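You operate a simulated robot arm through the tools that you are given. There is no shell and no other tool. Be economical: measure what you need, move in short steps, check, and stop when the job is done.

The job below is to be done with a simulated robot arm. You get a single attempt, and the scene is never put back.

## Task
Fetch the white-ringed cup and stand it on top of the grey sleeve. Take the yellow-ringed cup and leave it in the orange drip tray. Take the blue-ringed cup and put it on top of the orange mix card. Fetch the red sleeve and set it on the top of the steel stand. Put the strainer marked "75" from the clear end of the mould bench on the steel table and the strainer that says "92" on the shelf of the steel table. Open the grey lid on the green tank. Do these in any order. Set down upright: white-ringed cup, blue-ringed cup, red sleeve, strainer.

The check looks at the end state, three seconds after you hand in, the way a careful person would. Anything else that was tipped, shoved, dropped, spilled or broken makes it a failure. A push-on lid holds only when it is set on centred and level and pressed home; a screw cap is set on level and turned clockwise until tight.

## Robot
A 7-joint arm with a two-finger parallel gripper on a trunk, on a base that drives. Base frame: it is fixed to the floor where the robot stands at the start and does not move with it; the origin is under the middle of the robot, x ahead of it, y to its left, z up; the surface under the hand at the start is at about z = 80. Lengths are in cm, angles in rad, forces in N, time in s.
With the tool pointing down near the work surface it reaches from about 28 to 72 cm from the robot's upright axis, wherever it stands. Its first joint turns from -2.897 to 2.897 rad. Places, roughly: blue-ringed cup (8x8x13 cm) [50, -10, 40]; grey lid on the green tank [-190, 100, 100]; grey sleeve [50, -50, 25]; orange drip tray (24x17x8 cm) [310, 10, 110]; orange mix card [50, 50, 25]; red sleeve [50, -50, 75]; shelf of the steel table [60, 10, 30]; steel table [60, 10, 80]; strainer [-175, -400, 100]; top of the steel stand [280, -90, 30]; white-ringed cup (8x8x13 cm) [50, 0, 40]; yellow-ringed cup (8x8x13 cm) [60, 0, 90]. Payload 3.43 kg.
The TCP is the grasp point between the finger pads, 3.4 cm short of the fingertips. In the tool frame z runs along the fingers and y along their closing line. Largest opening 12.8 cm; finger width 2.4, thickness 1.2; the body of the gripper, 4.8 by 13 cm, starts 9.6 cm behind the TCP.
Orientation is that of the tool frame in the base frame, as a unit quaternion [w, x, y, z]. With the fingers straight down and closing along the base's y, the tool's x points along the base's -x, its y along +y and its z along -z.

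## Interface
- The arm moves only by the tool play_rows. Its arguments are lists of equal length, an entry for each row: "hand": the finger opening in cm, from 0 to 12.8; "delta_pos": the shift along the tool's x, y, z in cm, a list of three; "delta_rot": the turn, a rotation vector about the tool's x, y, z in rad, a list of three. In form: {"hand": [hand, ...], "delta_pos": [[dx, dy, dz], ...], "delta_rot": [[rx, ry, rz], ...]}. A call has 1 to 10 rows; each row shifts and turns the commanded pose from where the row before left it, along the tool's axes as they then stand. A row lasts 0.2 s, in which the tool goes at most 5 cm and 0.15 rad; a call with a longer step from one row to the next is refused whole, and so is a gripper value outside its range. Where a pose cannot be reached the arm comes as near as it can. A force on the tool above 40 N (or 10 N above the force at the start of the call, whichever is more), or a blocked arm, ends the call early, and 0.2 s more pass. The fingers move at their own pace (about 10.8 cm/s each) and stop on an object; they squeeze with about 34 N. The grip force told is the motor's: it shows also when the fingers shut on nothing. Time passes only in rows, and 0.2 s behind the last, so rows that do not move let the fingers close. It gives the time, the measured TCP pose, the force on the tool (base axes), the opening and the grip force at its end, in the units of the frame above (readings bear some noise), with the torque about the TCP (base axes, N m) and any sound that the robot's microphone picked up, and new pictures: "pictures" is both (left out), scene, wrist or none.
- Cameras (640 x 400 px; columns grow to the right, rows downward): "scene" is now at [-0.98, 13.85, 135.56]; the picture's right is [-0.02, -1.00, 0.00], its down [-0.71, 0.01, -0.70] and it looks along [0.70, -0.01, -0.71] (base axes); focal length 259 px, centre (320, 200). "wrist" rides on the gripper at [7.6, -1.1, -16] in the tool frame; the picture's right is [0.15, 0.99, 0.00], its down [-0.88, 0.13, -0.46] and it looks along [-0.45, 0.07, 0.89] (tool axes); focal length 234 px, centre (320, 200). There is no depth. A picture from a camera that has moved, and an enlarged one, comes with that camera's place and axes in the base frame and with its lens.
- slide_trunk(by): slides the trunk up (or, below 0, down) by that many cm; the arm and the scene camera ride with it, the base frame stays. It gives what a move gives, with no picture.
- steer(legs): drives the robot by 1 to 6 legs, each [ahead, left, turn to the left] in cm, cm and rad, along the robot's own axes; the way and the turn of a leg run together, so that a leg with both is an arc; at most 150 cm and 3.142 rad a leg. The arm and the cameras ride along, it lands a little off, and it stops where it bumps. It gives what a move gives, and a new picture of the scene camera.
- pan_tilt(pan, tilt): turns the head with the scene camera to pan (to the left, within 1.501 rad either way) and tilt (down, from -0.506 to 1.204), counted from straight ahead of the robot. It gives what a move gives, and a new picture of the scene camera.
- close_up(camera, box): a new picture of the part [left, top, right, bottom] of that camera's present view, enlarged. No time passes.
- job_done(): hands the job in; it is judged then, once.

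Work in short steps. Places have to be worked out from the pictures, the camera data and where the tool is seen: move nearer, look again, correct. Check each grasp and each placing, and mend what went wrong. You have 196 turns and 260 pictures in all, those below and enlarged ones among them. Open the gripper and draw the arm clear of the work before you hand the job in, unless the task says otherwise; then end with one line.

The tools are called after ">>>" by a JSON object that holds its "method" and its "body". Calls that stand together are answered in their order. play_rows: Moves the arm, as the interface text tells. Its arguments: {"type":"object","properties":{"hand":{"type":"array"},"delta_pos":{"type":"array"},"delta_rot":{"type":"array"},"pictures":{"type":"string","enum":["both","scene","wrist","none"]}},"required":["hand","delta_pos","delta_rot"]} The other tools are called the same way: slide_trunk (by) slides the trunk up or down; steer (legs) drives the base; pan_tilt (pan, tilt) turns the head that bears the scene camera; close_up (camera, box) takes an enlarged picture of a part of a camera's view; job_done () hands the job in.

At the start:

```text
time: 0.0
tcp_pos: [42.25, -2.78, 102.45]
tcp_rot: [0.0, 0.0, 1.0, 0.0]
force: [0.8, -0.2, -0.1]
moment: [0.0, 0.01, 0.05]
opening: 12.8
grip_force: 0.0
trunk travel left (down, up): [-7.5, 24.9]
robot x, y, heading: [0.1, -0.02, 0.0]
head pan, tilt: [-0.016, 0.796]
```

scene: 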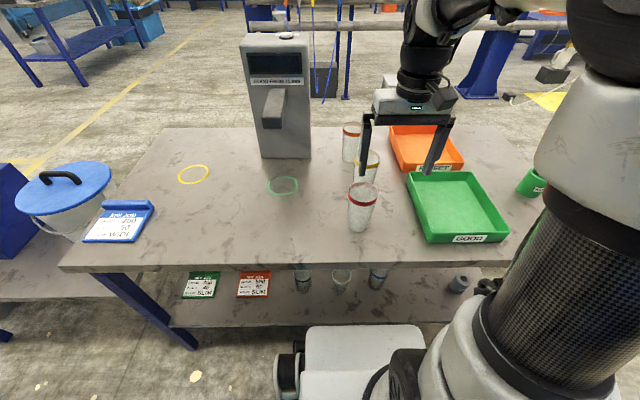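
wrist: 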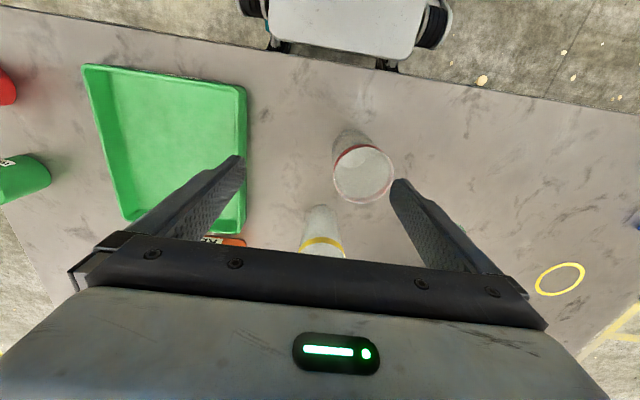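

I'll look at the table and shelf first, enlarging the shelf part.

>>> {"method": "close_up", "body": {"camera": "scene", "box": [160, 240, 500, 340]}}

>>> {"method": "close_up", "body": {"camera": "scene", "box": [320, 100, 560, 250]}}

```text
1.88 times, centred on (330, 290) of scene
camera zoom: at [-0.98, 13.85, 135.56], right [-0.02, -1.0, 0.0], down [-0.71, 0.01, -0.7], along [0.7, -0.01, -0.71], focal length 487 px, centre (301, 31)
```

zoom: 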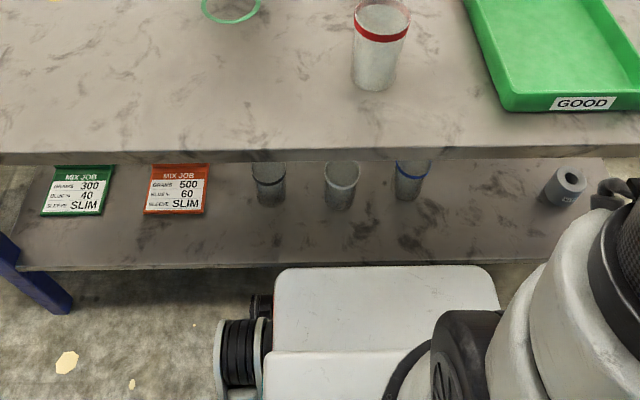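

```text
2.67 times, centred on (440, 175) of scene
camera zoom: at [-0.98, 13.85, 135.56], right [-0.02, -1.0, 0.0], down [-0.71, 0.01, -0.7], along [0.7, -0.01, -0.71], focal length 690 px, centre (0, 267)
```

zoom: 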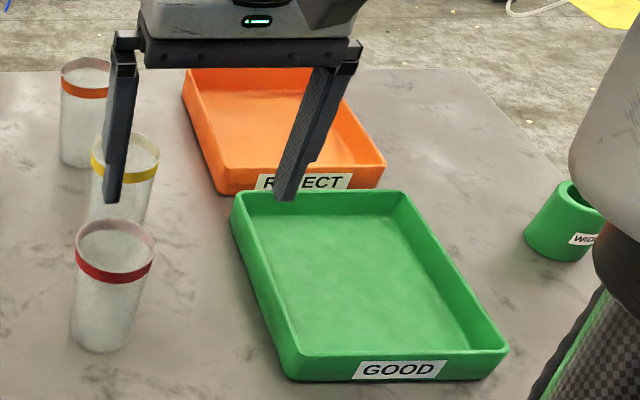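

The yellow-ringed cup's rim centre works out at about (59.6, -0.3, 93). I move above it at safe height.

>>> {"method": "play_rows", "body": {"hand": [10.5, 10.5, 10.5, 10.5, 10.5], "delta_pos": [[-4, 0.6, 0], [-4, 0.6, 0], [-4, 0.6, 0], [-4, 0.7, 0], [0, 0, 0]], "delta_rot": [[0, 0, 0], [0, 0, 0], [0, 0, 0], [0, 0, 0], [0, 0, 0]]}}

```text
time: 1.2
tcp_pos: [58.12, -0.21, 102.47]
tcp_rot: [-0.001, 0.0, 1.0, 0.0]
force: [0.0, 0.4, -0.5]
moment: [0.0, -0.01, 0.01]
opening: 10.48
grip_force: 0.1
trunk travel left (down, up): [-7.5, 24.9]
robot x, y, heading: [0.02, 0.2, -0.003]
head pan, tilt: [-0.016, 0.796]
camera scene: at [-0.96, 13.85, 135.56], right [-0.02, -1.0, 0.0], down [-0.71, 0.01, -0.7], along [0.7, -0.01, -0.71], focal length 259 px, centre (320, 200)
camera wrist: at [50.62, -1.37, 118.45], right [-0.15, 0.99, 0.0], down [0.88, 0.13, 0.46], along [0.45, 0.07, -0.89], focal length 234 px, centre (320, 200)
```

scene: 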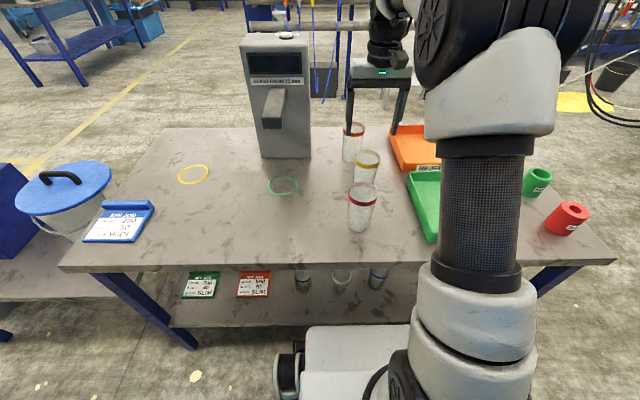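
wrist: 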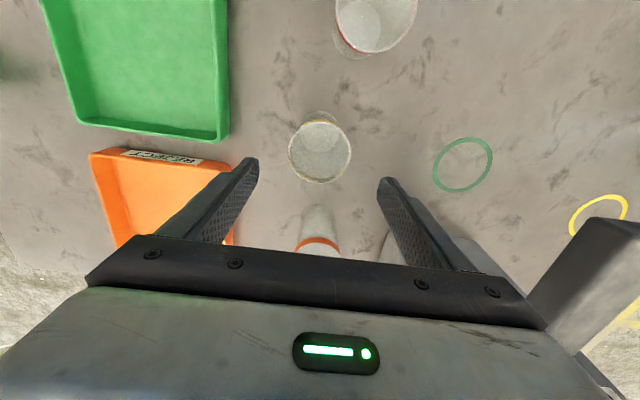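

The wrist view puts the cup at about (57.3, 0). I descend to z ≈ 88 and close.

>>> {"method": "play_rows", "body": {"hand": [10.5, 10.5, 10.5, 10.5, 10.5, 6, 5, 5, 5], "delta_pos": [[0.7, 0.2, 3], [0, 0, 4], [0, 0, 4], [0, 0, 3], [0, 0, 0.5], [0, 0, 0], [0, 0, 0], [0, 0, 0], [0, 0, 0]], "delta_rot": [[0, 0, 0], [0, 0, 0], [0, 0, 0], [0, 0, 0], [0, 0, 0], [0, 0, 0], [0, 0, 0], [0, 0, 0], [0, 0, 0]], "pictures": "wrist"}}

```text
time: 3.2
tcp_pos: [57.51, -0.22, 88.04]
tcp_rot: [0.0, 0.0, 1.0, 0.0]
force: [0.8, 0.0, 0.1]
moment: [0.02, -0.03, 0.0]
opening: 6.53
grip_force: 34.3
trunk travel left (down, up): [-7.5, 24.9]
robot x, y, heading: [0.08, 0.06, 0.001]
head pan, tilt: [-0.016, 0.796]
camera wrist: at [49.93, -1.23, 103.97], right [-0.15, 0.99, 0.0], down [0.88, 0.13, 0.46], along [0.45, 0.07, -0.89], focal length 234 px, centre (320, 200)
```

wrist: 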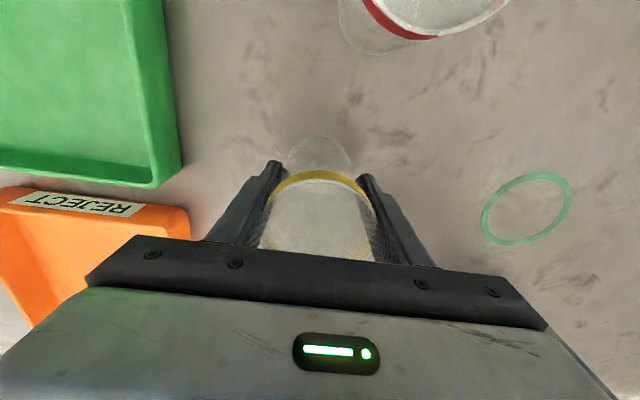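

Cup held (6.5 cm). I lift straight up.

>>> {"method": "play_rows", "body": {"hand": [5, 5, 5, 5, 5, 5, 5, 5, 5, 5], "delta_pos": [[0, 0, -2], [0, 0, -3], [0, 0, -3], [0, 0, -3], [0, 0, -3], [0, 0, -3], [0, 0, -3], [0, 0, -3], [2, 0, -2], [2, 0, 0]], "delta_rot": [[0, 0, 0], [0, 0, 0], [0, 0, 0], [0, 0, 0], [0, 0, 0], [0, 0, 0], [0, 0, 0], [0, 0, 0], [0, 0, 0], [0, 0, 0]], "pictures": "none"}}

>>> {"method": "pan_tilt", "body": {"pan": 0.0, "tilt": 0.25}}

>>> {"method": "pan_tilt", "body": {"pan": -0.9, "tilt": 0.4}}

>>> {"method": "pan_tilt", "body": {"pan": 0.9, "tilt": 0.4}}

```text
time: 5.4
tcp_pos: [53.47, -0.25, 112.92]
tcp_rot: [0.0, 0.0, 1.0, 0.0]
force: [-0.4, -0.8, -0.9]
moment: [0.03, 0.01, -0.02]
opening: 6.57
grip_force: 33.9
trunk travel left (down, up): [-7.5, 24.9]
robot x, y, heading: [-0.06, -0.2, 0.005]
head pan, tilt: [-0.016, 0.796]
```

```text
time: 6.4
tcp_pos: [53.62, 0.02, 112.96]
tcp_rot: [0.0, 0.0, 1.0, 0.0]
force: [0.0, 0.7, -0.8]
moment: [-0.03, 0.0, -0.01]
opening: 6.58
grip_force: 33.6
trunk travel left (down, up): [-7.5, 24.9]
robot x, y, heading: [-0.17, -0.09, 0.002]
head pan, tilt: [0.0, 0.25]
camera scene: at [0.28, 13.98, 140.43], right [0.0, -1.0, 0.0], down [-0.25, 0.0, -0.97], along [0.97, 0.0, -0.25], focal length 259 px, centre (320, 200)
```

scene: 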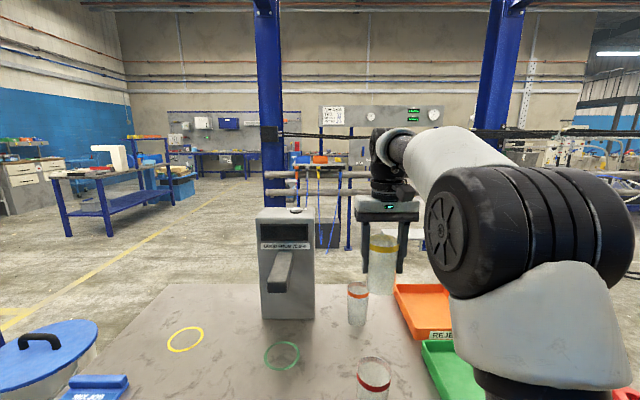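

```text
time: 7.6
tcp_pos: [53.53, -0.04, 112.91]
tcp_rot: [0.0, 0.0, 1.0, 0.0]
force: [0.1, -0.1, -0.3]
moment: [0.02, 0.0, 0.0]
opening: 6.53
grip_force: 34.0
trunk travel left (down, up): [-7.5, 24.9]
robot x, y, heading: [0.25, -0.12, -0.001]
head pan, tilt: [-0.901, 0.4]
camera scene: at [-3.3, 6.72, 139.04], right [-0.78, -0.62, 0.0], down [-0.24, 0.3, -0.92], along [0.57, -0.72, -0.39], focal length 259 px, centre (320, 200)
```

scene: 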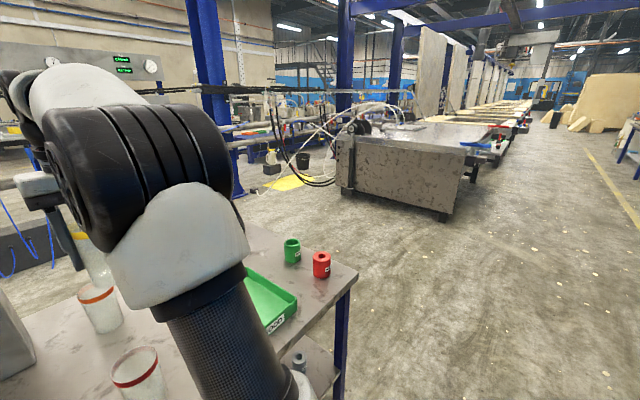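

```text
time: 9.4
tcp_pos: [53.49, -0.07, 112.87]
tcp_rot: [0.0, 0.0, 1.0, 0.0]
force: [-0.4, 0.4, -0.3]
moment: [-0.02, -0.01, -0.04]
opening: 6.55
grip_force: 34.1
trunk travel left (down, up): [-7.5, 24.9]
robot x, y, heading: [0.35, -0.03, -0.001]
head pan, tilt: [0.901, 0.4]
camera scene: at [-3.3, 21.24, 139.04], right [0.78, -0.62, 0.0], down [-0.24, -0.3, -0.92], along [0.57, 0.72, -0.39], focal length 259 px, centre (320, 200)
```

scene: 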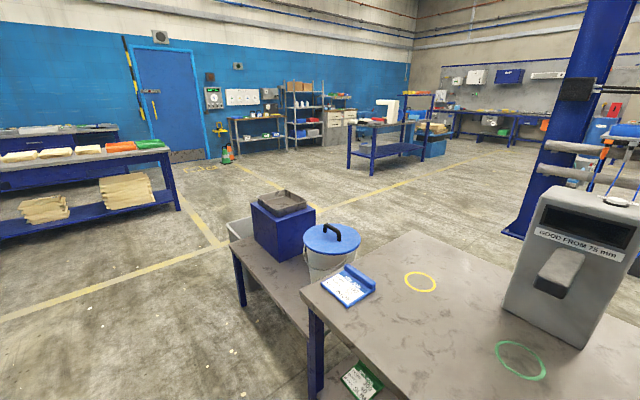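

I look ahead at the region of the drip tray.

>>> {"method": "pan_tilt", "body": {"pan": 0.05, "tilt": 0.25}}

>>> {"method": "close_up", "body": {"camera": "scene", "box": [260, 100, 450, 220]}}

```text
time: 10.5
tcp_pos: [53.56, 0.0, 113.02]
tcp_rot: [0.001, 0.0, 1.0, -0.001]
force: [0.0, -0.7, 0.0]
moment: [0.02, -0.02, 0.01]
opening: 6.53
grip_force: 34.2
trunk travel left (down, up): [-7.5, 24.9]
robot x, y, heading: [-0.1, -0.18, -0.001]
head pan, tilt: [0.051, 0.25]
camera scene: at [0.27, 14.46, 140.44], right [0.05, -1.0, 0.0], down [-0.25, -0.01, -0.97], along [0.97, 0.05, -0.25], focal length 259 px, centre (320, 200)
```

scene: 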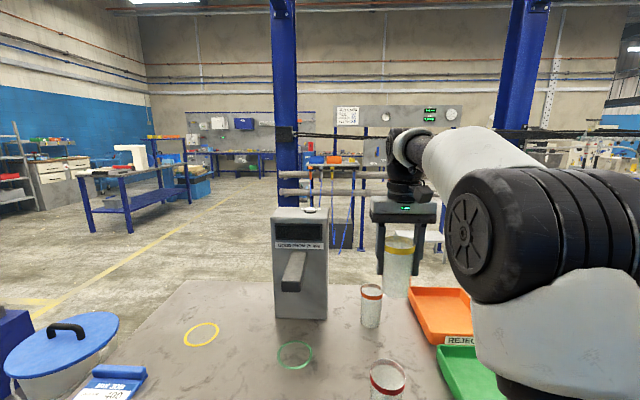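

```text
3.33 times, centred on (355, 160) of scene
camera zoom: at [0.27, 14.46, 140.44], right [0.05, -1.0, 0.0], down [-0.25, -0.01, -0.97], along [0.97, 0.05, -0.25], focal length 863 px, centre (203, 333)
```

zoom: 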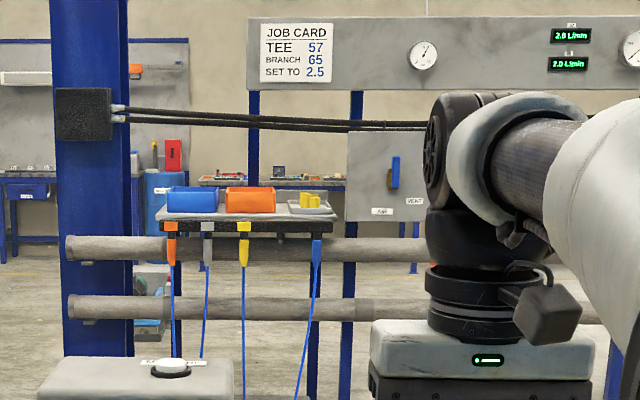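

The orange drip tray stands on a bench around (310, 12, 110). I back off, go round the table's right side, and look ahead.

>>> {"method": "steer", "body": {"legs": [[-40, 0, 0], [0, -125, 0], [150, 0, 0], [40, 0, 0]]}}

```text
time: 34.0
tcp_pos: [204.49, -124.85, 112.97]
tcp_rot: [0.0, 0.0, 1.0, 0.0]
force: [-0.5, 0.2, -1.0]
moment: [0.0, -0.06, 0.03]
opening: 6.55
grip_force: 34.5
trunk travel left (down, up): [-7.5, 24.9]
robot x, y, heading: [150.68, -124.82, -0.002]
head pan, tilt: [0.051, 0.25]
camera scene: at [151.25, -110.26, 140.44], right [0.05, -1.0, 0.0], down [-0.25, -0.01, -0.97], along [0.97, 0.05, -0.25], focal length 259 px, centre (320, 200)
```

scene: 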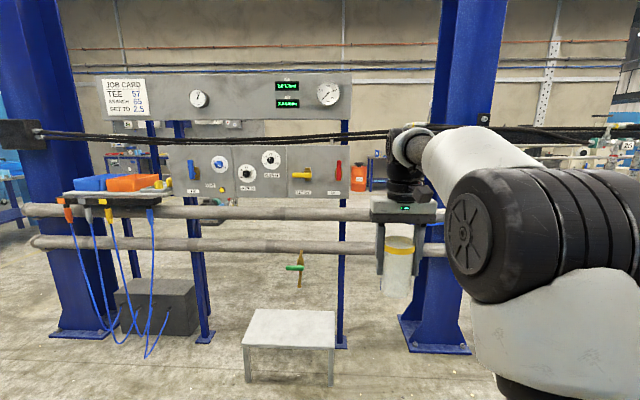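

I drive left to line up with the drip tray and look.

>>> {"method": "steer", "body": {"legs": [[20, 0, 0], [0, 135, 0], [30, 0, 0]]}}

>>> {"method": "pan_tilt", "body": {"pan": 0.0, "tilt": 0.5}}

```text
time: 50.0
tcp_pos: [254.54, 9.59, 113.07]
tcp_rot: [-0.001, 0.003, 1.0, 0.0]
force: [0.1, 0.0, 0.1]
moment: [0.0, 0.01, 0.01]
opening: 6.53
grip_force: 33.9
trunk travel left (down, up): [-7.5, 24.9]
robot x, y, heading: [200.82, 9.89, -0.008]
head pan, tilt: [0.051, 0.25]
camera scene: at [201.21, 24.25, 140.44], right [0.05, -1.0, 0.0], down [-0.25, -0.01, -0.97], along [0.97, 0.05, -0.25], focal length 259 px, centre (320, 200)
```

scene: 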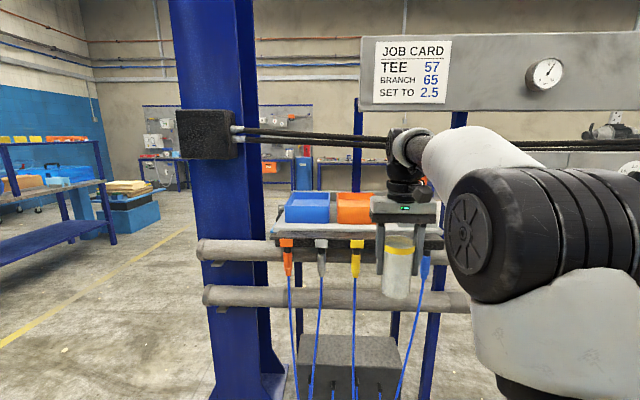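

```text
time: 50.7
tcp_pos: [254.41, 9.59, 112.94]
tcp_rot: [0.0, 0.002, 1.0, 0.0]
force: [0.7, 0.3, -0.6]
moment: [0.01, 0.0, -0.03]
opening: 6.52
grip_force: 33.9
trunk travel left (down, up): [-7.5, 24.9]
robot x, y, heading: [200.76, 9.74, -0.001]
head pan, tilt: [0.0, 0.499]
camera scene: at [200.99, 23.78, 138.13], right [0.0, -1.0, 0.0], down [-0.48, 0.0, -0.88], along [0.88, 0.0, -0.48], focal length 259 px, centre (320, 200)
```

scene: 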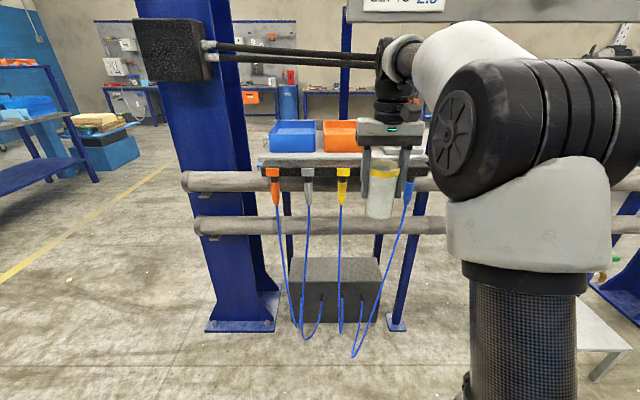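

The overhead cables might hinder a vertical tool above the tray; I raise the trunk to get a second viewpoint and measure them.

>>> {"method": "slide_trunk", "body": {"by": 20}}

>>> {"method": "pan_tilt", "body": {"pan": 0.0, "tilt": 0.5}}

>>> {"method": "close_up", "body": {"camera": "scene", "box": [130, 0, 450, 200]}}

```text
time: 52.9
tcp_pos: [254.49, 9.6, 132.98]
tcp_rot: [0.0, 0.002, 1.0, 0.0]
force: [0.6, -0.2, -1.3]
moment: [0.02, 0.03, -0.01]
opening: 6.53
grip_force: 34.2
trunk travel left (down, up): [-27.5, 4.9]
robot x, y, heading: [200.58, 9.96, -0.009]
head pan, tilt: [0.0, 0.499]
```

```text
time: 53.5
tcp_pos: [254.39, 9.48, 132.82]
tcp_rot: [0.0, 0.002, 1.0, 0.0]
force: [0.8, -0.9, -0.3]
moment: [0.02, 0.01, 0.02]
opening: 6.52
grip_force: 34.4
trunk travel left (down, up): [-27.5, 4.9]
robot x, y, heading: [200.57, 9.77, -0.003]
head pan, tilt: [0.0, 0.499]
camera scene: at [200.99, 23.78, 158.13], right [0.0, -1.0, 0.0], down [-0.48, 0.0, -0.88], along [0.88, 0.0, -0.48], focal length 259 px, centre (320, 200)
```

scene: 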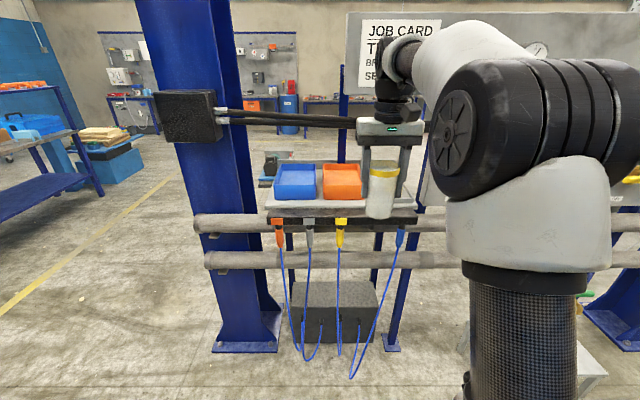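

```text
2.00 times, centred on (290, 100) of scene
camera zoom: at [200.99, 23.78, 158.13], right [0.0, -1.0, 0.0], down [-0.48, 0.0, -0.88], along [0.88, 0.0, -0.48], focal length 518 px, centre (380, 400)
```

zoom: 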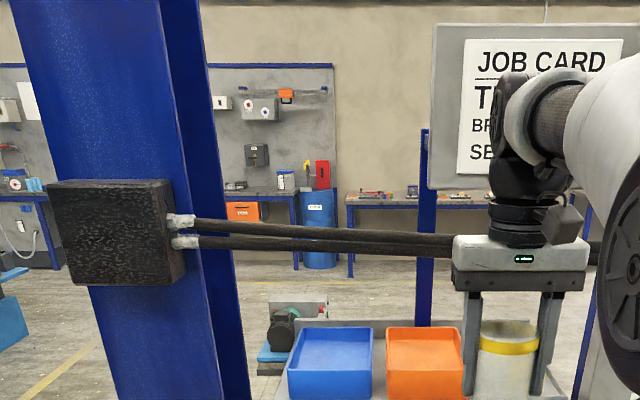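

The cables run at about x 295, z 139, right over the tray front, so a vertical tool will not fit; I'll regrip the cup with a tilted tool. I turn around, go back to the far side of the table and set it down there.

>>> {"method": "steer", "body": {"legs": [[-20, 0, 0], [0, 0, 3.14], [20, 0, 0]]}}

>>> {"method": "pan_tilt", "body": {"pan": 0.0, "tilt": 0.7}}

```text
time: 63.9
tcp_pos: [107.24, 10.13, 132.92]
tcp_rot: [0.0, 1.0, -0.001, 0.0]
force: [-0.3, -0.1, -0.7]
moment: [0.01, -0.01, 0.01]
opening: 6.53
grip_force: 33.5
trunk travel left (down, up): [-27.5, 4.9]
robot x, y, heading: [160.82, 10.24, 3.14]
head pan, tilt: [0.0, 0.499]
camera scene: at [160.55, -4.13, 158.12], right [0.0, 1.0, 0.0], down [0.48, 0.0, -0.88], along [-0.88, 0.0, -0.48], focal length 259 px, centre (320, 200)
```

scene: 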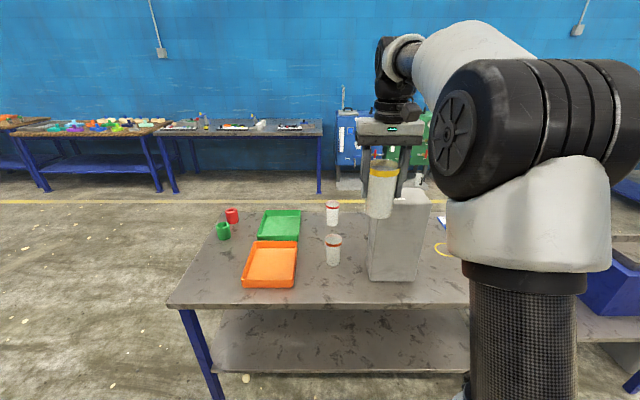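

```text
time: 64.6
tcp_pos: [107.36, 10.16, 133.01]
tcp_rot: [0.001, 1.0, -0.001, 0.0]
force: [0.1, -0.1, -0.2]
moment: [0.01, 0.02, 0.0]
opening: 6.52
grip_force: 33.6
trunk travel left (down, up): [-27.5, 4.9]
robot x, y, heading: [160.67, 9.64, 3.141]
head pan, tilt: [0.0, 0.7]
camera scene: at [161.2, -4.13, 156.36], right [0.0, 1.0, 0.0], down [0.64, 0.0, -0.77], along [-0.77, 0.0, -0.64], focal length 259 px, centre (320, 200)
```

scene: 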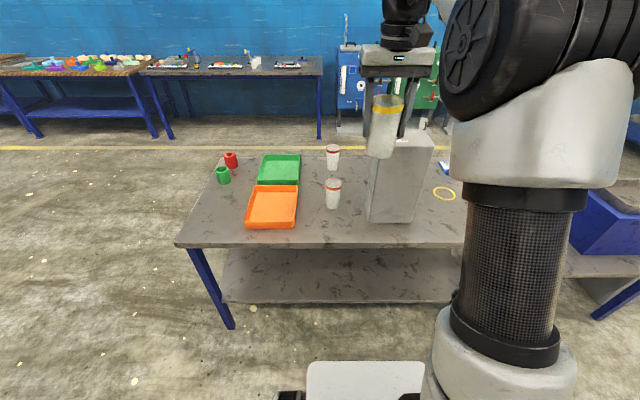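

I drive in so the cup hangs over the free spot at about (87.5, 0), then lower the trunk.

>>> {"method": "steer", "body": {"legs": [[0, 10, 0], [20, 0, 0]]}}

>>> {"method": "slide_trunk", "body": {"by": -20}}

>>> {"method": "pan_tilt", "body": {"pan": 0.0, "tilt": 0.7}}

```text
time: 67.4
tcp_pos: [87.3, 0.21, 132.91]
tcp_rot: [-0.001, 1.0, -0.001, 0.0]
force: [0.2, 0.3, -0.7]
moment: [0.02, -0.03, -0.01]
opening: 6.55
grip_force: 34.1
trunk travel left (down, up): [-27.5, 4.9]
robot x, y, heading: [141.16, -0.09, 3.144]
head pan, tilt: [0.0, 0.7]
camera scene: at [141.26, -14.03, 156.35], right [0.0, 1.0, 0.0], down [0.64, 0.0, -0.76], along [-0.76, 0.0, -0.64], focal length 259 px, centre (320, 200)
```

scene: 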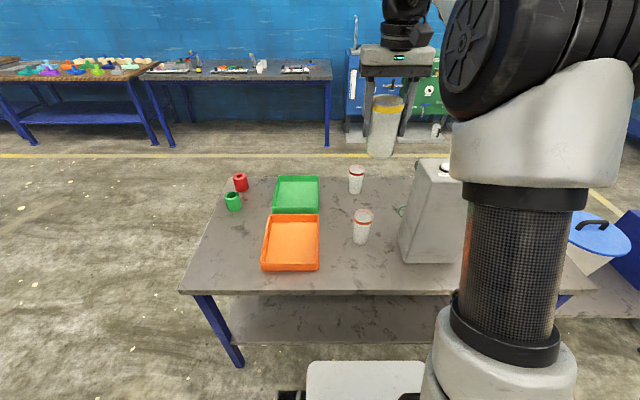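

```text
time: 69.6
tcp_pos: [87.29, 0.12, 113.06]
tcp_rot: [0.0, 1.0, -0.001, 0.0]
force: [-0.9, -0.3, 0.2]
moment: [-0.02, 0.0, -0.02]
opening: 6.55
grip_force: 33.6
trunk travel left (down, up): [-7.5, 24.9]
robot x, y, heading: [140.8, -0.04, 3.142]
head pan, tilt: [0.0, 0.7]
```

```text
time: 70.2
tcp_pos: [87.26, 0.26, 112.92]
tcp_rot: [0.0, 1.0, -0.001, 0.001]
force: [-0.4, -0.3, -1.1]
moment: [0.0, 0.0, 0.03]
opening: 6.56
grip_force: 33.6
trunk travel left (down, up): [-7.5, 24.9]
robot x, y, heading: [140.96, 0.12, 3.141]
head pan, tilt: [0.0, 0.7]
camera scene: at [141.31, -14.03, 136.36], right [0.0, 1.0, 0.0], down [0.64, 0.0, -0.76], along [-0.76, 0.0, -0.64], focal length 259 px, centre (320, 200)
```

scene: 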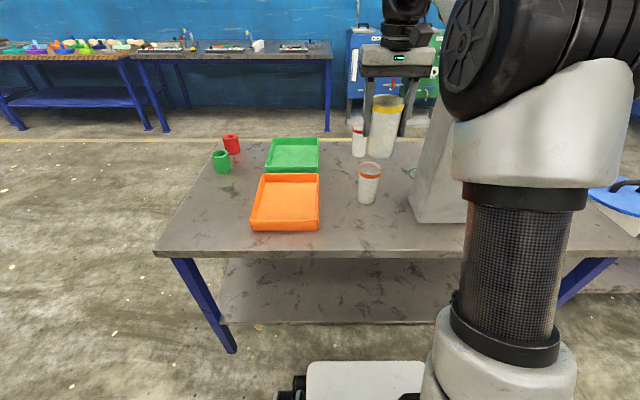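

The spot is clear. I lower the cup to z ≈ 88.2 with pace slowing at the end.

>>> {"method": "play_rows", "body": {"hand": [5, 5, 5, 5, 5, 5, 5, 5, 5, 5], "delta_pos": [[0, 0, 4], [0, 0, 4], [0, 0, 4], [0, 0, 4], [0, 0, 3], [0, 0, 2.5], [0, 0, 1.5], [0, 0, 1], [0, 0, 0.5], [0, 0, 0.2]], "delta_rot": [[0, 0, 0], [0, 0, 0], [0, 0, 0], [0, 0, 0], [0, 0, 0], [0, 0, 0], [0, 0, 0], [0, 0, 0], [0, 0, 0], [0, 0, 0]], "pictures": "scene"}}

```text
time: 72.4
tcp_pos: [87.36, 0.41, 88.42]
tcp_rot: [0.0, 1.0, -0.001, 0.0]
force: [0.3, 0.1, 0.2]
moment: [0.0, 0.02, 0.02]
opening: 6.55
grip_force: 34.4
trunk travel left (down, up): [-7.5, 24.9]
robot x, y, heading: [141.26, -0.04, 3.141]
head pan, tilt: [0.0, 0.7]
camera scene: at [141.31, -14.03, 136.36], right [0.0, 1.0, 0.0], down [0.64, 0.0, -0.76], along [-0.76, 0.0, -0.64], focal length 259 px, centre (320, 200)
```

scene: 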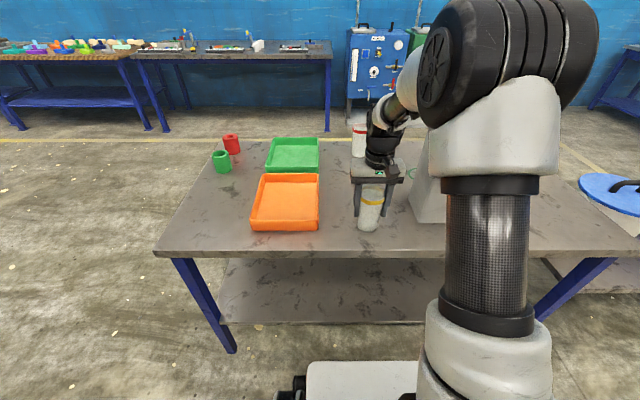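

Lower the last 0.35 cm, open, and rise clear.

>>> {"method": "play_rows", "body": {"hand": [5, 10.5, 10.5, 10.5, 10.5, 10.5, 10.5, 10.5, 10.5], "delta_pos": [[0, 0, 0.35], [0, 0, 0], [0, 0, 0], [0, 0, -3], [0, 0, -4], [0, 0, -4], [0, 0, -4], [4, 0, -2], [4, 0, 0]], "delta_rot": [[0, 0, 0], [0, 0, 0], [0, 0, 0], [0, 0, 0], [0, 0, 0], [0, 0, 0], [0, 0, 0], [0, 0, 0], [0, 0, 0]], "pictures": "wrist"}}

```text
time: 74.4
tcp_pos: [95.35, 0.18, 104.86]
tcp_rot: [0.0, 1.0, -0.001, 0.001]
force: [-0.9, -0.2, -0.4]
moment: [0.04, -0.07, -0.02]
opening: 10.51
grip_force: 0.0
trunk travel left (down, up): [-7.5, 24.9]
robot x, y, heading: [140.95, 0.01, 3.14]
head pan, tilt: [0.0, 0.7]
camera wrist: at [103.01, 1.22, 120.82], right [0.14, -0.99, 0.0], down [-0.88, -0.13, 0.46], along [-0.45, -0.07, -0.89], focal length 234 px, centre (320, 200)
```

wrist: 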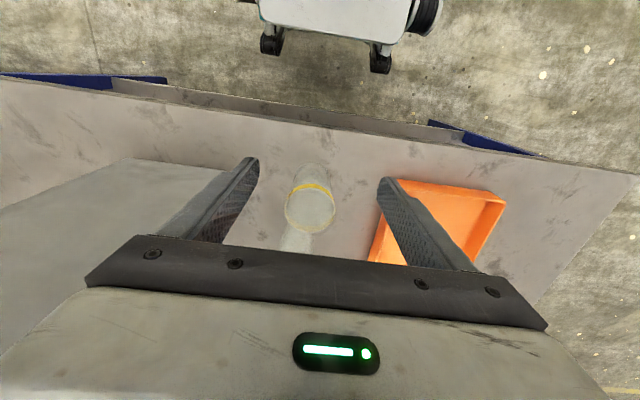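

The cup stands. I tilt the tool 60° back (fingers forward-down) in place.

>>> {"method": "play_rows", "body": {"hand": [10.5, 10.5, 10.5, 10.5, 10.5, 10.5, 10.5, 10.5], "delta_pos": [[2, 0, 0], [2, 0, 0], [0, 0, 0], [0, 0, 0], [0, 0, 0], [0, 0, 0], [0, 0, 0], [0, 0, 0]], "delta_rot": [[0, 0, 0], [0, -0.15, 0], [0, -0.15, 0], [0, -0.15, 0], [0, -0.15, 0], [0, -0.15, 0], [0, -0.15, 0], [0, -0.15, 0]], "pictures": "both"}}

```text
time: 76.2
tcp_pos: [97.08, 0.25, 106.94]
tcp_rot: [-0.001, 0.866, -0.001, -0.5]
force: [0.8, 0.5, -0.3]
moment: [0.0, -0.02, -0.01]
opening: 10.49
grip_force: 0.1
out of reach, approached as far as the arm can: row 8
trunk travel left (down, up): [-7.5, 24.9]
robot x, y, heading: [140.67, -0.14, 3.142]
head pan, tilt: [0.0, 0.7]
camera scene: at [141.32, -14.03, 136.35], right [0.0, 1.0, 0.0], down [0.64, 0.0, -0.77], along [-0.77, 0.0, -0.64], focal length 259 px, centre (320, 200)
camera wrist: at [114.79, 1.2, 108.43], right [0.07, -0.99, -0.13], down [-0.05, -0.13, 0.99], along [-1.0, -0.06, -0.05], focal length 234 px, centre (320, 200)
```

scene: 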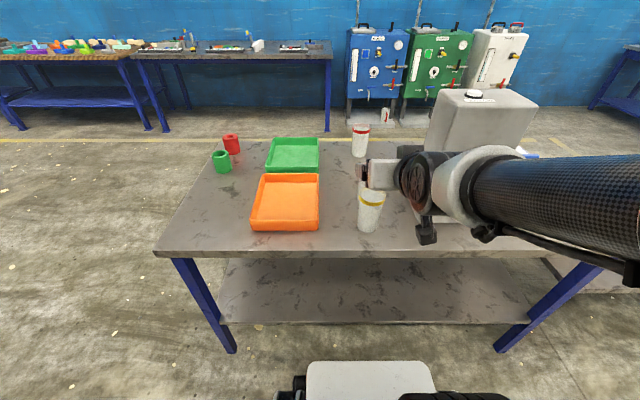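
wrist: 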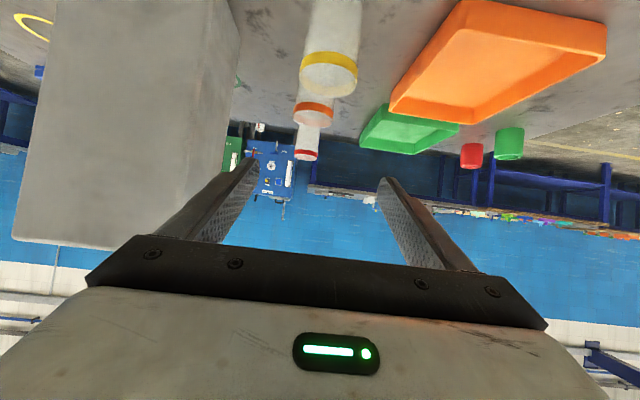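

The near-in reach is short, so I back the base 12 cm before approaching the cup.

>>> {"method": "steer", "body": {"legs": [[-12, 0, 0]]}}

```text
time: 77.4
tcp_pos: [108.94, 0.17, 106.98]
tcp_rot: [-0.001, 0.866, -0.001, -0.5]
force: [0.5, -0.3, 0.7]
moment: [-0.01, -0.03, -0.01]
opening: 10.51
grip_force: 0.0
trunk travel left (down, up): [-7.5, 24.9]
robot x, y, heading: [152.78, 0.19, 3.137]
head pan, tilt: [0.0, 0.7]
camera scene: at [153.11, -14.06, 136.36], right [0.0, 1.0, 0.0], down [0.64, 0.0, -0.76], along [-0.76, 0.0, -0.64], focal length 259 px, centre (320, 200)
```

scene: 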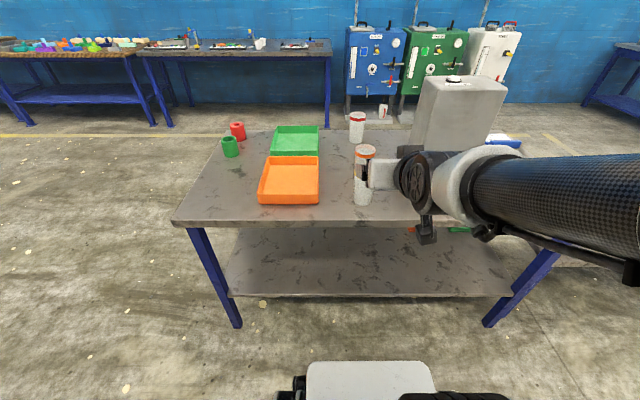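

I move along the tool's axes toward the approach point and check where it ends up.

>>> {"method": "play_rows", "body": {"hand": [10.5, 10.5, 10.5, 10.5], "delta_pos": [[0, 0, 3], [0, 0, 3], [1.5, 0, 2], [1.5, 0, 2]], "delta_rot": [[0, 0, 0], [0, 0, 0], [0, 0, 0], [0, 0, 0]], "pictures": "wrist"}}

```text
time: 78.4
tcp_pos: [101.7, 0.1, 99.45]
tcp_rot: [-0.001, 0.866, -0.001, -0.5]
force: [0.7, 0.0, 0.2]
moment: [0.03, 0.01, -0.02]
opening: 10.49
grip_force: 0.0
trunk travel left (down, up): [-7.5, 24.9]
robot x, y, heading: [152.93, -0.08, 3.138]
head pan, tilt: [0.0, 0.7]
camera wrist: at [119.46, 1.14, 100.9], right [0.07, -0.99, -0.13], down [-0.05, -0.13, 0.99], along [-1.0, -0.06, -0.06], focal length 234 px, centre (320, 200)
```

wrist: 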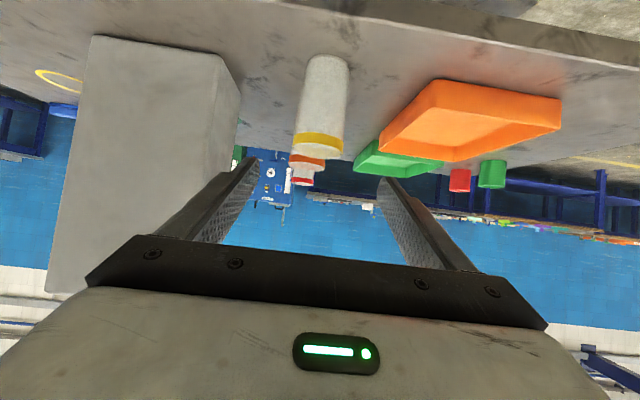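

Matches. I shift 2.3 cm down-tool and advance onto the cup, then close.

>>> {"method": "play_rows", "body": {"hand": [10.5, 10.5, 10.5, 10.5, 10.5, 10.5, 5, 5, 5], "delta_pos": [[2.3, 0, 2], [0, 0, 4], [0, 0, 4], [0, 0, 4], [0, 0, 3], [0, 0, 1], [0, 0, 0], [0, 0, 0], [0, 0, 0]], "delta_rot": [[0, 0, 0], [0, 0, 0], [0, 0, 0], [0, 0, 0], [0, 0, 0], [0, 0, 0], [0, 0, 0], [0, 0, 0], [0, 0, 0]], "pictures": "both"}}

```text
time: 80.4
tcp_pos: [87.22, 0.07, 88.55]
tcp_rot: [-0.001, 0.867, -0.002, -0.499]
force: [0.3, 0.4, 0.2]
moment: [0.0, 0.03, 0.0]
opening: 6.45
grip_force: 34.1
trunk travel left (down, up): [-7.5, 24.9]
robot x, y, heading: [152.72, -0.6, 3.136]
head pan, tilt: [0.0, 0.7]
camera scene: at [153.12, -14.06, 136.35], right [0.0, 1.0, 0.0], down [0.64, 0.0, -0.76], along [-0.76, 0.0, -0.64], focal length 259 px, centre (320, 200)
camera wrist: at [104.96, 1.21, 89.89], right [0.07, -0.99, -0.13], down [-0.05, -0.13, 0.99], along [-1.0, -0.06, -0.06], focal length 234 px, centre (320, 200)
```

scene: 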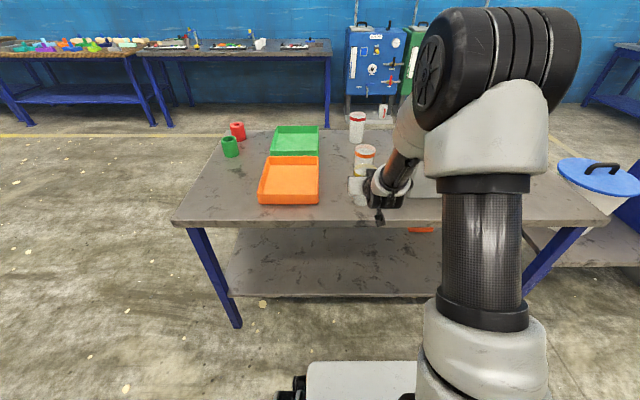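
wrist: 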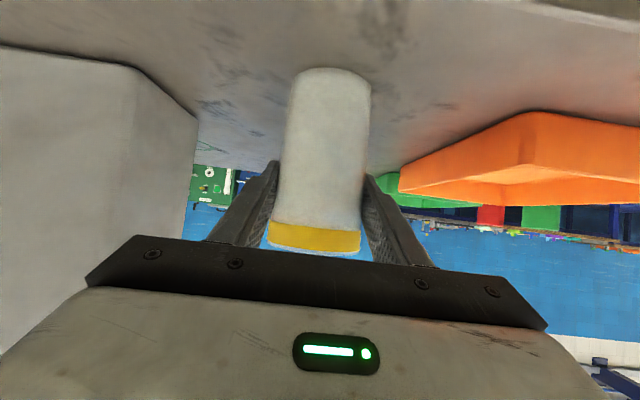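

Held. I lift straight up.

>>> {"method": "play_rows", "body": {"hand": [5, 5, 5, 5, 5, 5], "delta_pos": [[-1.73, 0, -1], [-3.46, 0, -2], [-3.46, 0, -2], [-3.46, 0, -2], [-3.46, 0, -2], [-3.46, 0, -2]], "delta_rot": [[0, 0, 0], [0, 0, 0], [0, 0, 0], [0, 0, 0], [0, 0, 0], [0, 0, 0]], "pictures": "none"}}

>>> {"method": "slide_trunk", "body": {"by": 20}}

>>> {"method": "steer", "body": {"legs": [[-40, 0, 0], [0, 0, -3.142], [0, 12, 0]]}}

```text
time: 81.8
tcp_pos: [87.24, 0.28, 110.36]
tcp_rot: [-0.001, 0.867, -0.001, -0.499]
force: [-0.4, 0.1, -0.6]
moment: [0.04, 0.01, -0.01]
opening: 6.48
grip_force: 33.6
trunk travel left (down, up): [-7.5, 24.9]
robot x, y, heading: [152.79, -0.15, 3.141]
head pan, tilt: [0.0, 0.7]
```

```text
time: 84.0
tcp_pos: [87.32, 0.28, 130.31]
tcp_rot: [-0.001, 0.866, -0.001, -0.499]
force: [0.2, 0.3, -0.9]
moment: [-0.02, -0.06, -0.01]
opening: 6.46
grip_force: 33.9
trunk travel left (down, up): [-27.5, 4.9]
robot x, y, heading: [152.9, -0.21, 3.14]
head pan, tilt: [0.0, 0.7]
```

```text
refused: -3.142 is not a number from -3.14159 to 3.14159
```

Turn value slightly too large; repeat with 3.14.

>>> {"method": "steer", "body": {"legs": [[-40, 0, 0], [0, 0, -3.14], [0, 13, 0]]}}

>>> {"method": "pan_tilt", "body": {"pan": 0.0, "tilt": 0.45}}

```text
time: 95.5
tcp_pos: [257.67, 13.6, 130.36]
tcp_rot: [0.499, -0.005, 0.866, 0.003]
force: [-0.5, -0.2, 0.0]
moment: [-0.02, -0.02, -0.01]
opening: 6.41
grip_force: 34.0
trunk travel left (down, up): [-27.5, 4.9]
robot x, y, heading: [192.06, 13.24, 0.018]
head pan, tilt: [0.0, 0.7]
camera scene: at [191.55, 26.85, 156.35], right [0.01, -1.0, 0.0], down [-0.64, -0.01, -0.76], along [0.76, 0.01, -0.64], focal length 259 px, centre (320, 200)
```

scene: 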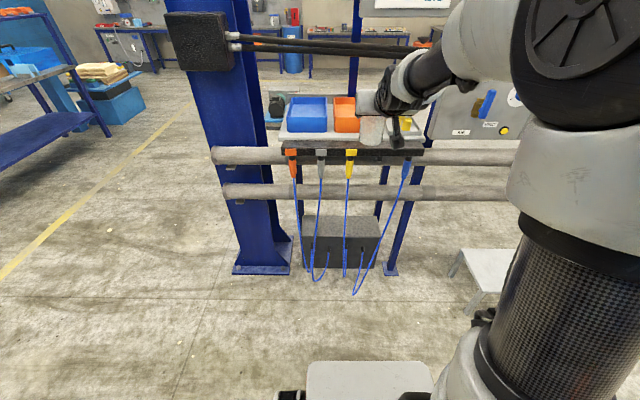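

```text
time: 96.2
tcp_pos: [257.68, 13.54, 130.37]
tcp_rot: [0.499, -0.006, 0.867, 0.004]
force: [0.4, 0.4, -0.7]
moment: [0.04, 0.04, -0.01]
opening: 6.42
grip_force: 34.2
trunk travel left (down, up): [-27.5, 4.9]
robot x, y, heading: [192.61, 12.63, 0.011]
head pan, tilt: [0.0, 0.45]
camera scene: at [192.24, 26.84, 158.57], right [0.01, -1.0, 0.0], down [-0.44, -0.01, -0.9], along [0.9, 0.01, -0.44], focal length 259 px, centre (320, 200)
```

scene: 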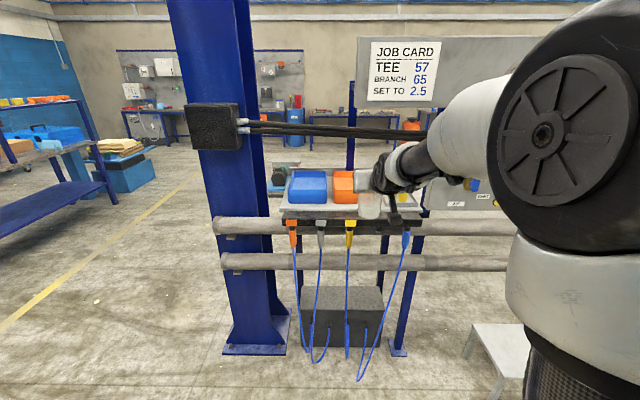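

I drive 22 cm nearer and look with the wrist camera.

>>> {"method": "steer", "body": {"legs": [[22, 0, -0.011]]}}

>>> {"method": "close_up", "body": {"camera": "wrist", "box": [0, 0, 640, 400]}}

>>> {"method": "close_up", "body": {"camera": "scene", "box": [200, 80, 520, 280]}}

```text
time: 97.9
tcp_pos: [279.7, 12.98, 130.34]
tcp_rot: [0.499, -0.001, 0.866, 0.001]
force: [0.3, -0.7, -0.3]
moment: [0.01, 0.02, -0.01]
opening: 6.41
grip_force: 34.1
trunk travel left (down, up): [-27.5, 4.9]
robot x, y, heading: [214.27, 13.19, 0.004]
head pan, tilt: [0.0, 0.45]
camera scene: at [214.44, 27.0, 158.57], right [0.0, -1.0, 0.0], down [-0.44, 0.0, -0.9], along [0.9, 0.0, -0.44], focal length 259 px, centre (320, 200)
```

scene: 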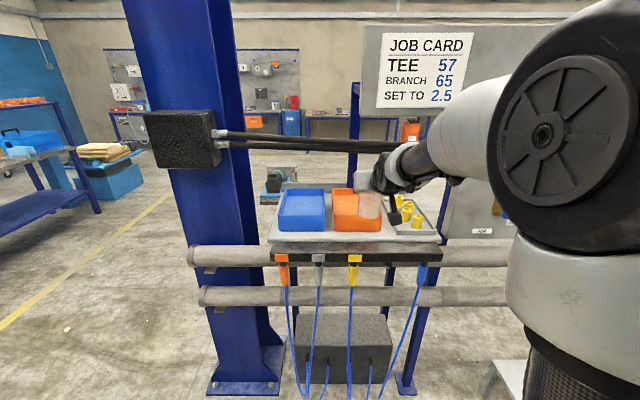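

```text
1.00 times, centred on (320, 200) of wrist (not enlarged: the box is as wide or as high as the picture)
camera zoom: at [262.16, 11.77, 131.83], right [-0.07, 0.99, -0.13], down [0.05, 0.13, 0.99], along [1.0, 0.07, -0.06], focal length 234 px, centre (320, 200)
```

zoom: 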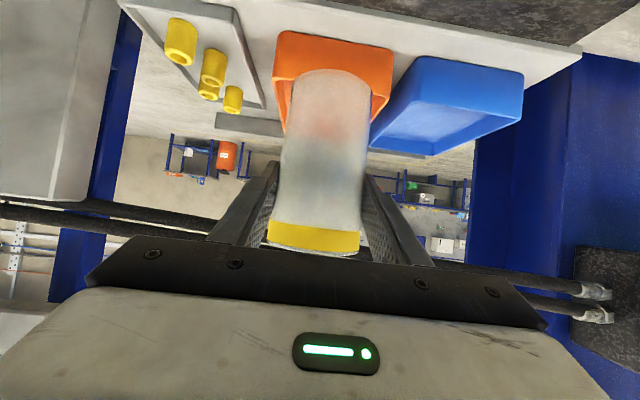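

```text
2.00 times, centred on (360, 180) of scene
camera zoom: at [214.44, 27.0, 158.57], right [0.0, -1.0, 0.0], down [-0.44, 0.0, -0.9], along [0.9, 0.0, -0.44], focal length 518 px, centre (240, 240)
```

zoom: 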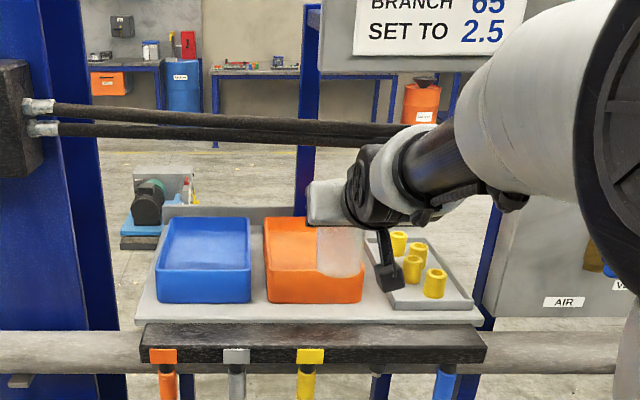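

Tray: front edge x≈294, base z≈106.5, rim ≈114.5, centre y≈13.3. I lower 4 cm and drive 20 cm in, so the cup is above the tray's front half, below the cables.

>>> {"method": "slide_trunk", "body": {"by": -3.5}}

>>> {"method": "steer", "body": {"legs": [[14, 0.2, 0]]}}

>>> {"method": "close_up", "body": {"camera": "wrist", "box": [0, 0, 640, 400]}}

```text
time: 98.7
tcp_pos: [279.71, 12.98, 126.93]
tcp_rot: [0.5, -0.001, 0.866, 0.001]
force: [0.1, 0.6, -0.6]
moment: [-0.01, 0.03, 0.03]
opening: 6.45
grip_force: 33.5
trunk travel left (down, up): [-24.0, 8.4]
robot x, y, heading: [214.52, 12.94, 0.003]
head pan, tilt: [0.0, 0.45]
```

```text
time: 100.0
tcp_pos: [293.7, 13.15, 126.88]
tcp_rot: [0.499, 0.0, 0.867, 0.0]
force: [0.3, 0.3, -1.1]
moment: [-0.01, 0.02, -0.01]
opening: 6.47
grip_force: 34.2
trunk travel left (down, up): [-24.0, 8.4]
robot x, y, heading: [228.07, 13.51, -0.001]
head pan, tilt: [0.0, 0.45]
camera scene: at [228.37, 27.22, 155.07], right [0.0, -1.0, 0.0], down [-0.44, 0.0, -0.9], along [0.9, 0.0, -0.44], focal length 259 px, centre (320, 200)
```

scene: 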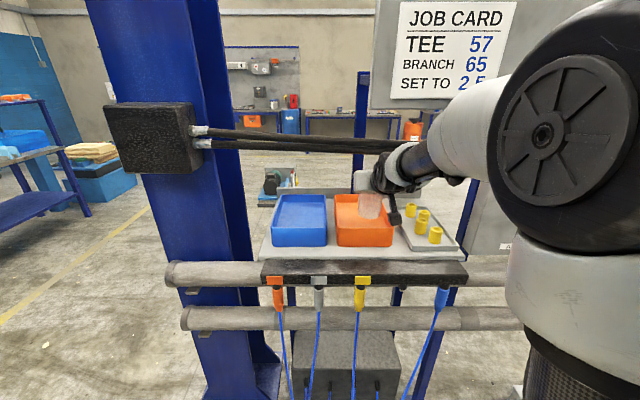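

```text
1.00 times, centred on (320, 200) of wrist (not enlarged: the box is as wide or as high as the picture)
camera zoom: at [276.09, 11.99, 128.33], right [-0.07, 0.99, -0.13], down [0.05, 0.13, 0.99], along [1.0, 0.07, -0.06], focal length 234 px, centre (320, 200)
```

zoom: 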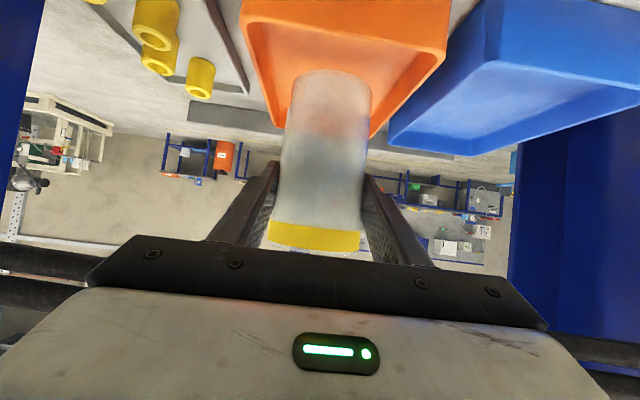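

Consistent. I lower 2 cm, and go in 8 cm more.

>>> {"method": "slide_trunk", "body": {"by": -2}}

>>> {"method": "steer", "body": {"legs": [[8, 0.2, 0]]}}

>>> {"method": "close_up", "body": {"camera": "wrist", "box": [0, 0, 640, 400]}}

```text
time: 100.7
tcp_pos: [293.66, 13.29, 124.77]
tcp_rot: [0.5, -0.001, 0.866, 0.001]
force: [-0.2, 1.0, -0.6]
moment: [-0.04, 0.02, -0.03]
opening: 6.44
grip_force: 33.8
trunk travel left (down, up): [-22.0, 10.4]
robot x, y, heading: [227.82, 13.23, 0.003]
head pan, tilt: [0.0, 0.45]
```

```text
time: 101.9
tcp_pos: [301.39, 13.56, 124.28]
tcp_rot: [0.493, -0.002, 0.87, 0.002]
force: [0.0, -0.5, -0.4]
moment: [-0.01, -0.02, -0.01]
opening: 6.44
grip_force: 33.8
trunk travel left (down, up): [-22.0, 10.4]
robot x, y, heading: [236.41, 13.25, 0.001]
head pan, tilt: [0.0, 0.45]
stopped in leg 1: the force on the tool passed its limit at 51 N (the readings are from after the stop); the commanded pose is now the measured one
camera scene: at [236.46, 27.44, 153.08], right [0.0, -1.0, 0.0], down [-0.44, 0.0, -0.9], along [0.9, 0.0, -0.44], focal length 259 px, centre (320, 200)
```

scene: 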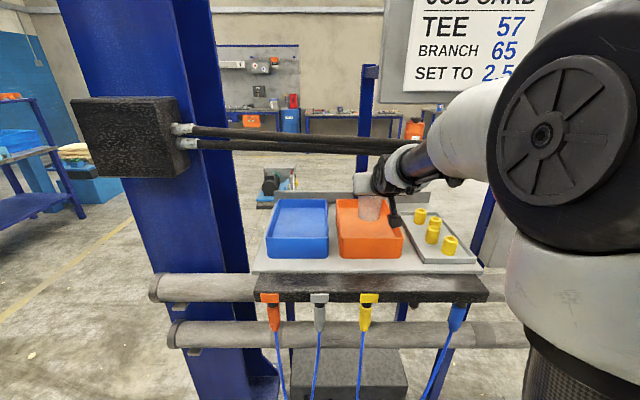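

```text
1.00 times, centred on (320, 200) of wrist (not enlarged: the box is as wide or as high as the picture)
camera zoom: at [283.95, 12.26, 125.97], right [-0.08, 0.99, -0.12], down [0.06, 0.13, 0.99], along [1.0, 0.07, -0.07], focal length 234 px, centre (320, 200)
```

zoom: 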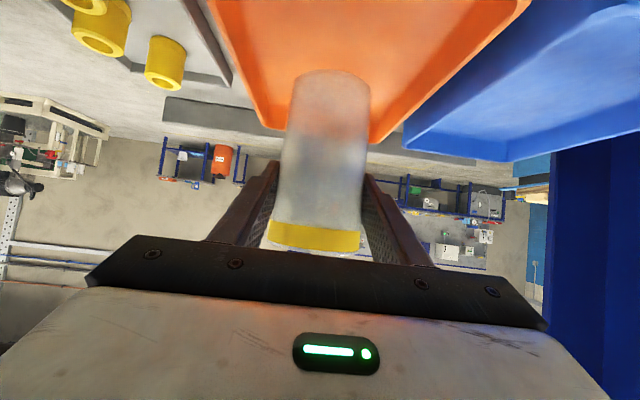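

Something met 51 N. I look closely at the wrist near the cables before moving.

>>> {"method": "close_up", "body": {"camera": "scene", "box": [300, 100, 500, 260]}}

```text
2.50 times, centred on (400, 180) of scene
camera zoom: at [236.46, 27.44, 153.08], right [0.0, -1.0, 0.0], down [-0.44, 0.0, -0.9], along [0.9, 0.0, -0.44], focal length 647 px, centre (120, 250)
```

zoom: 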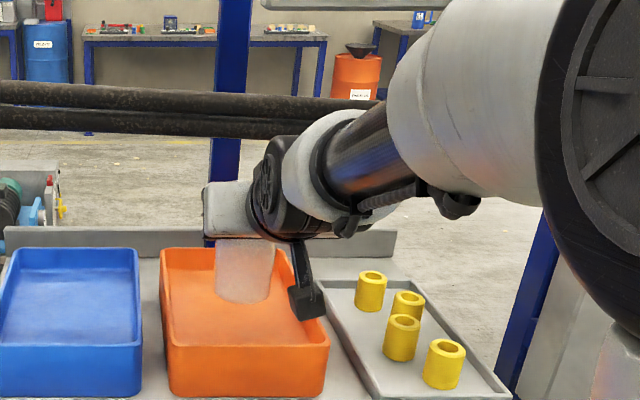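

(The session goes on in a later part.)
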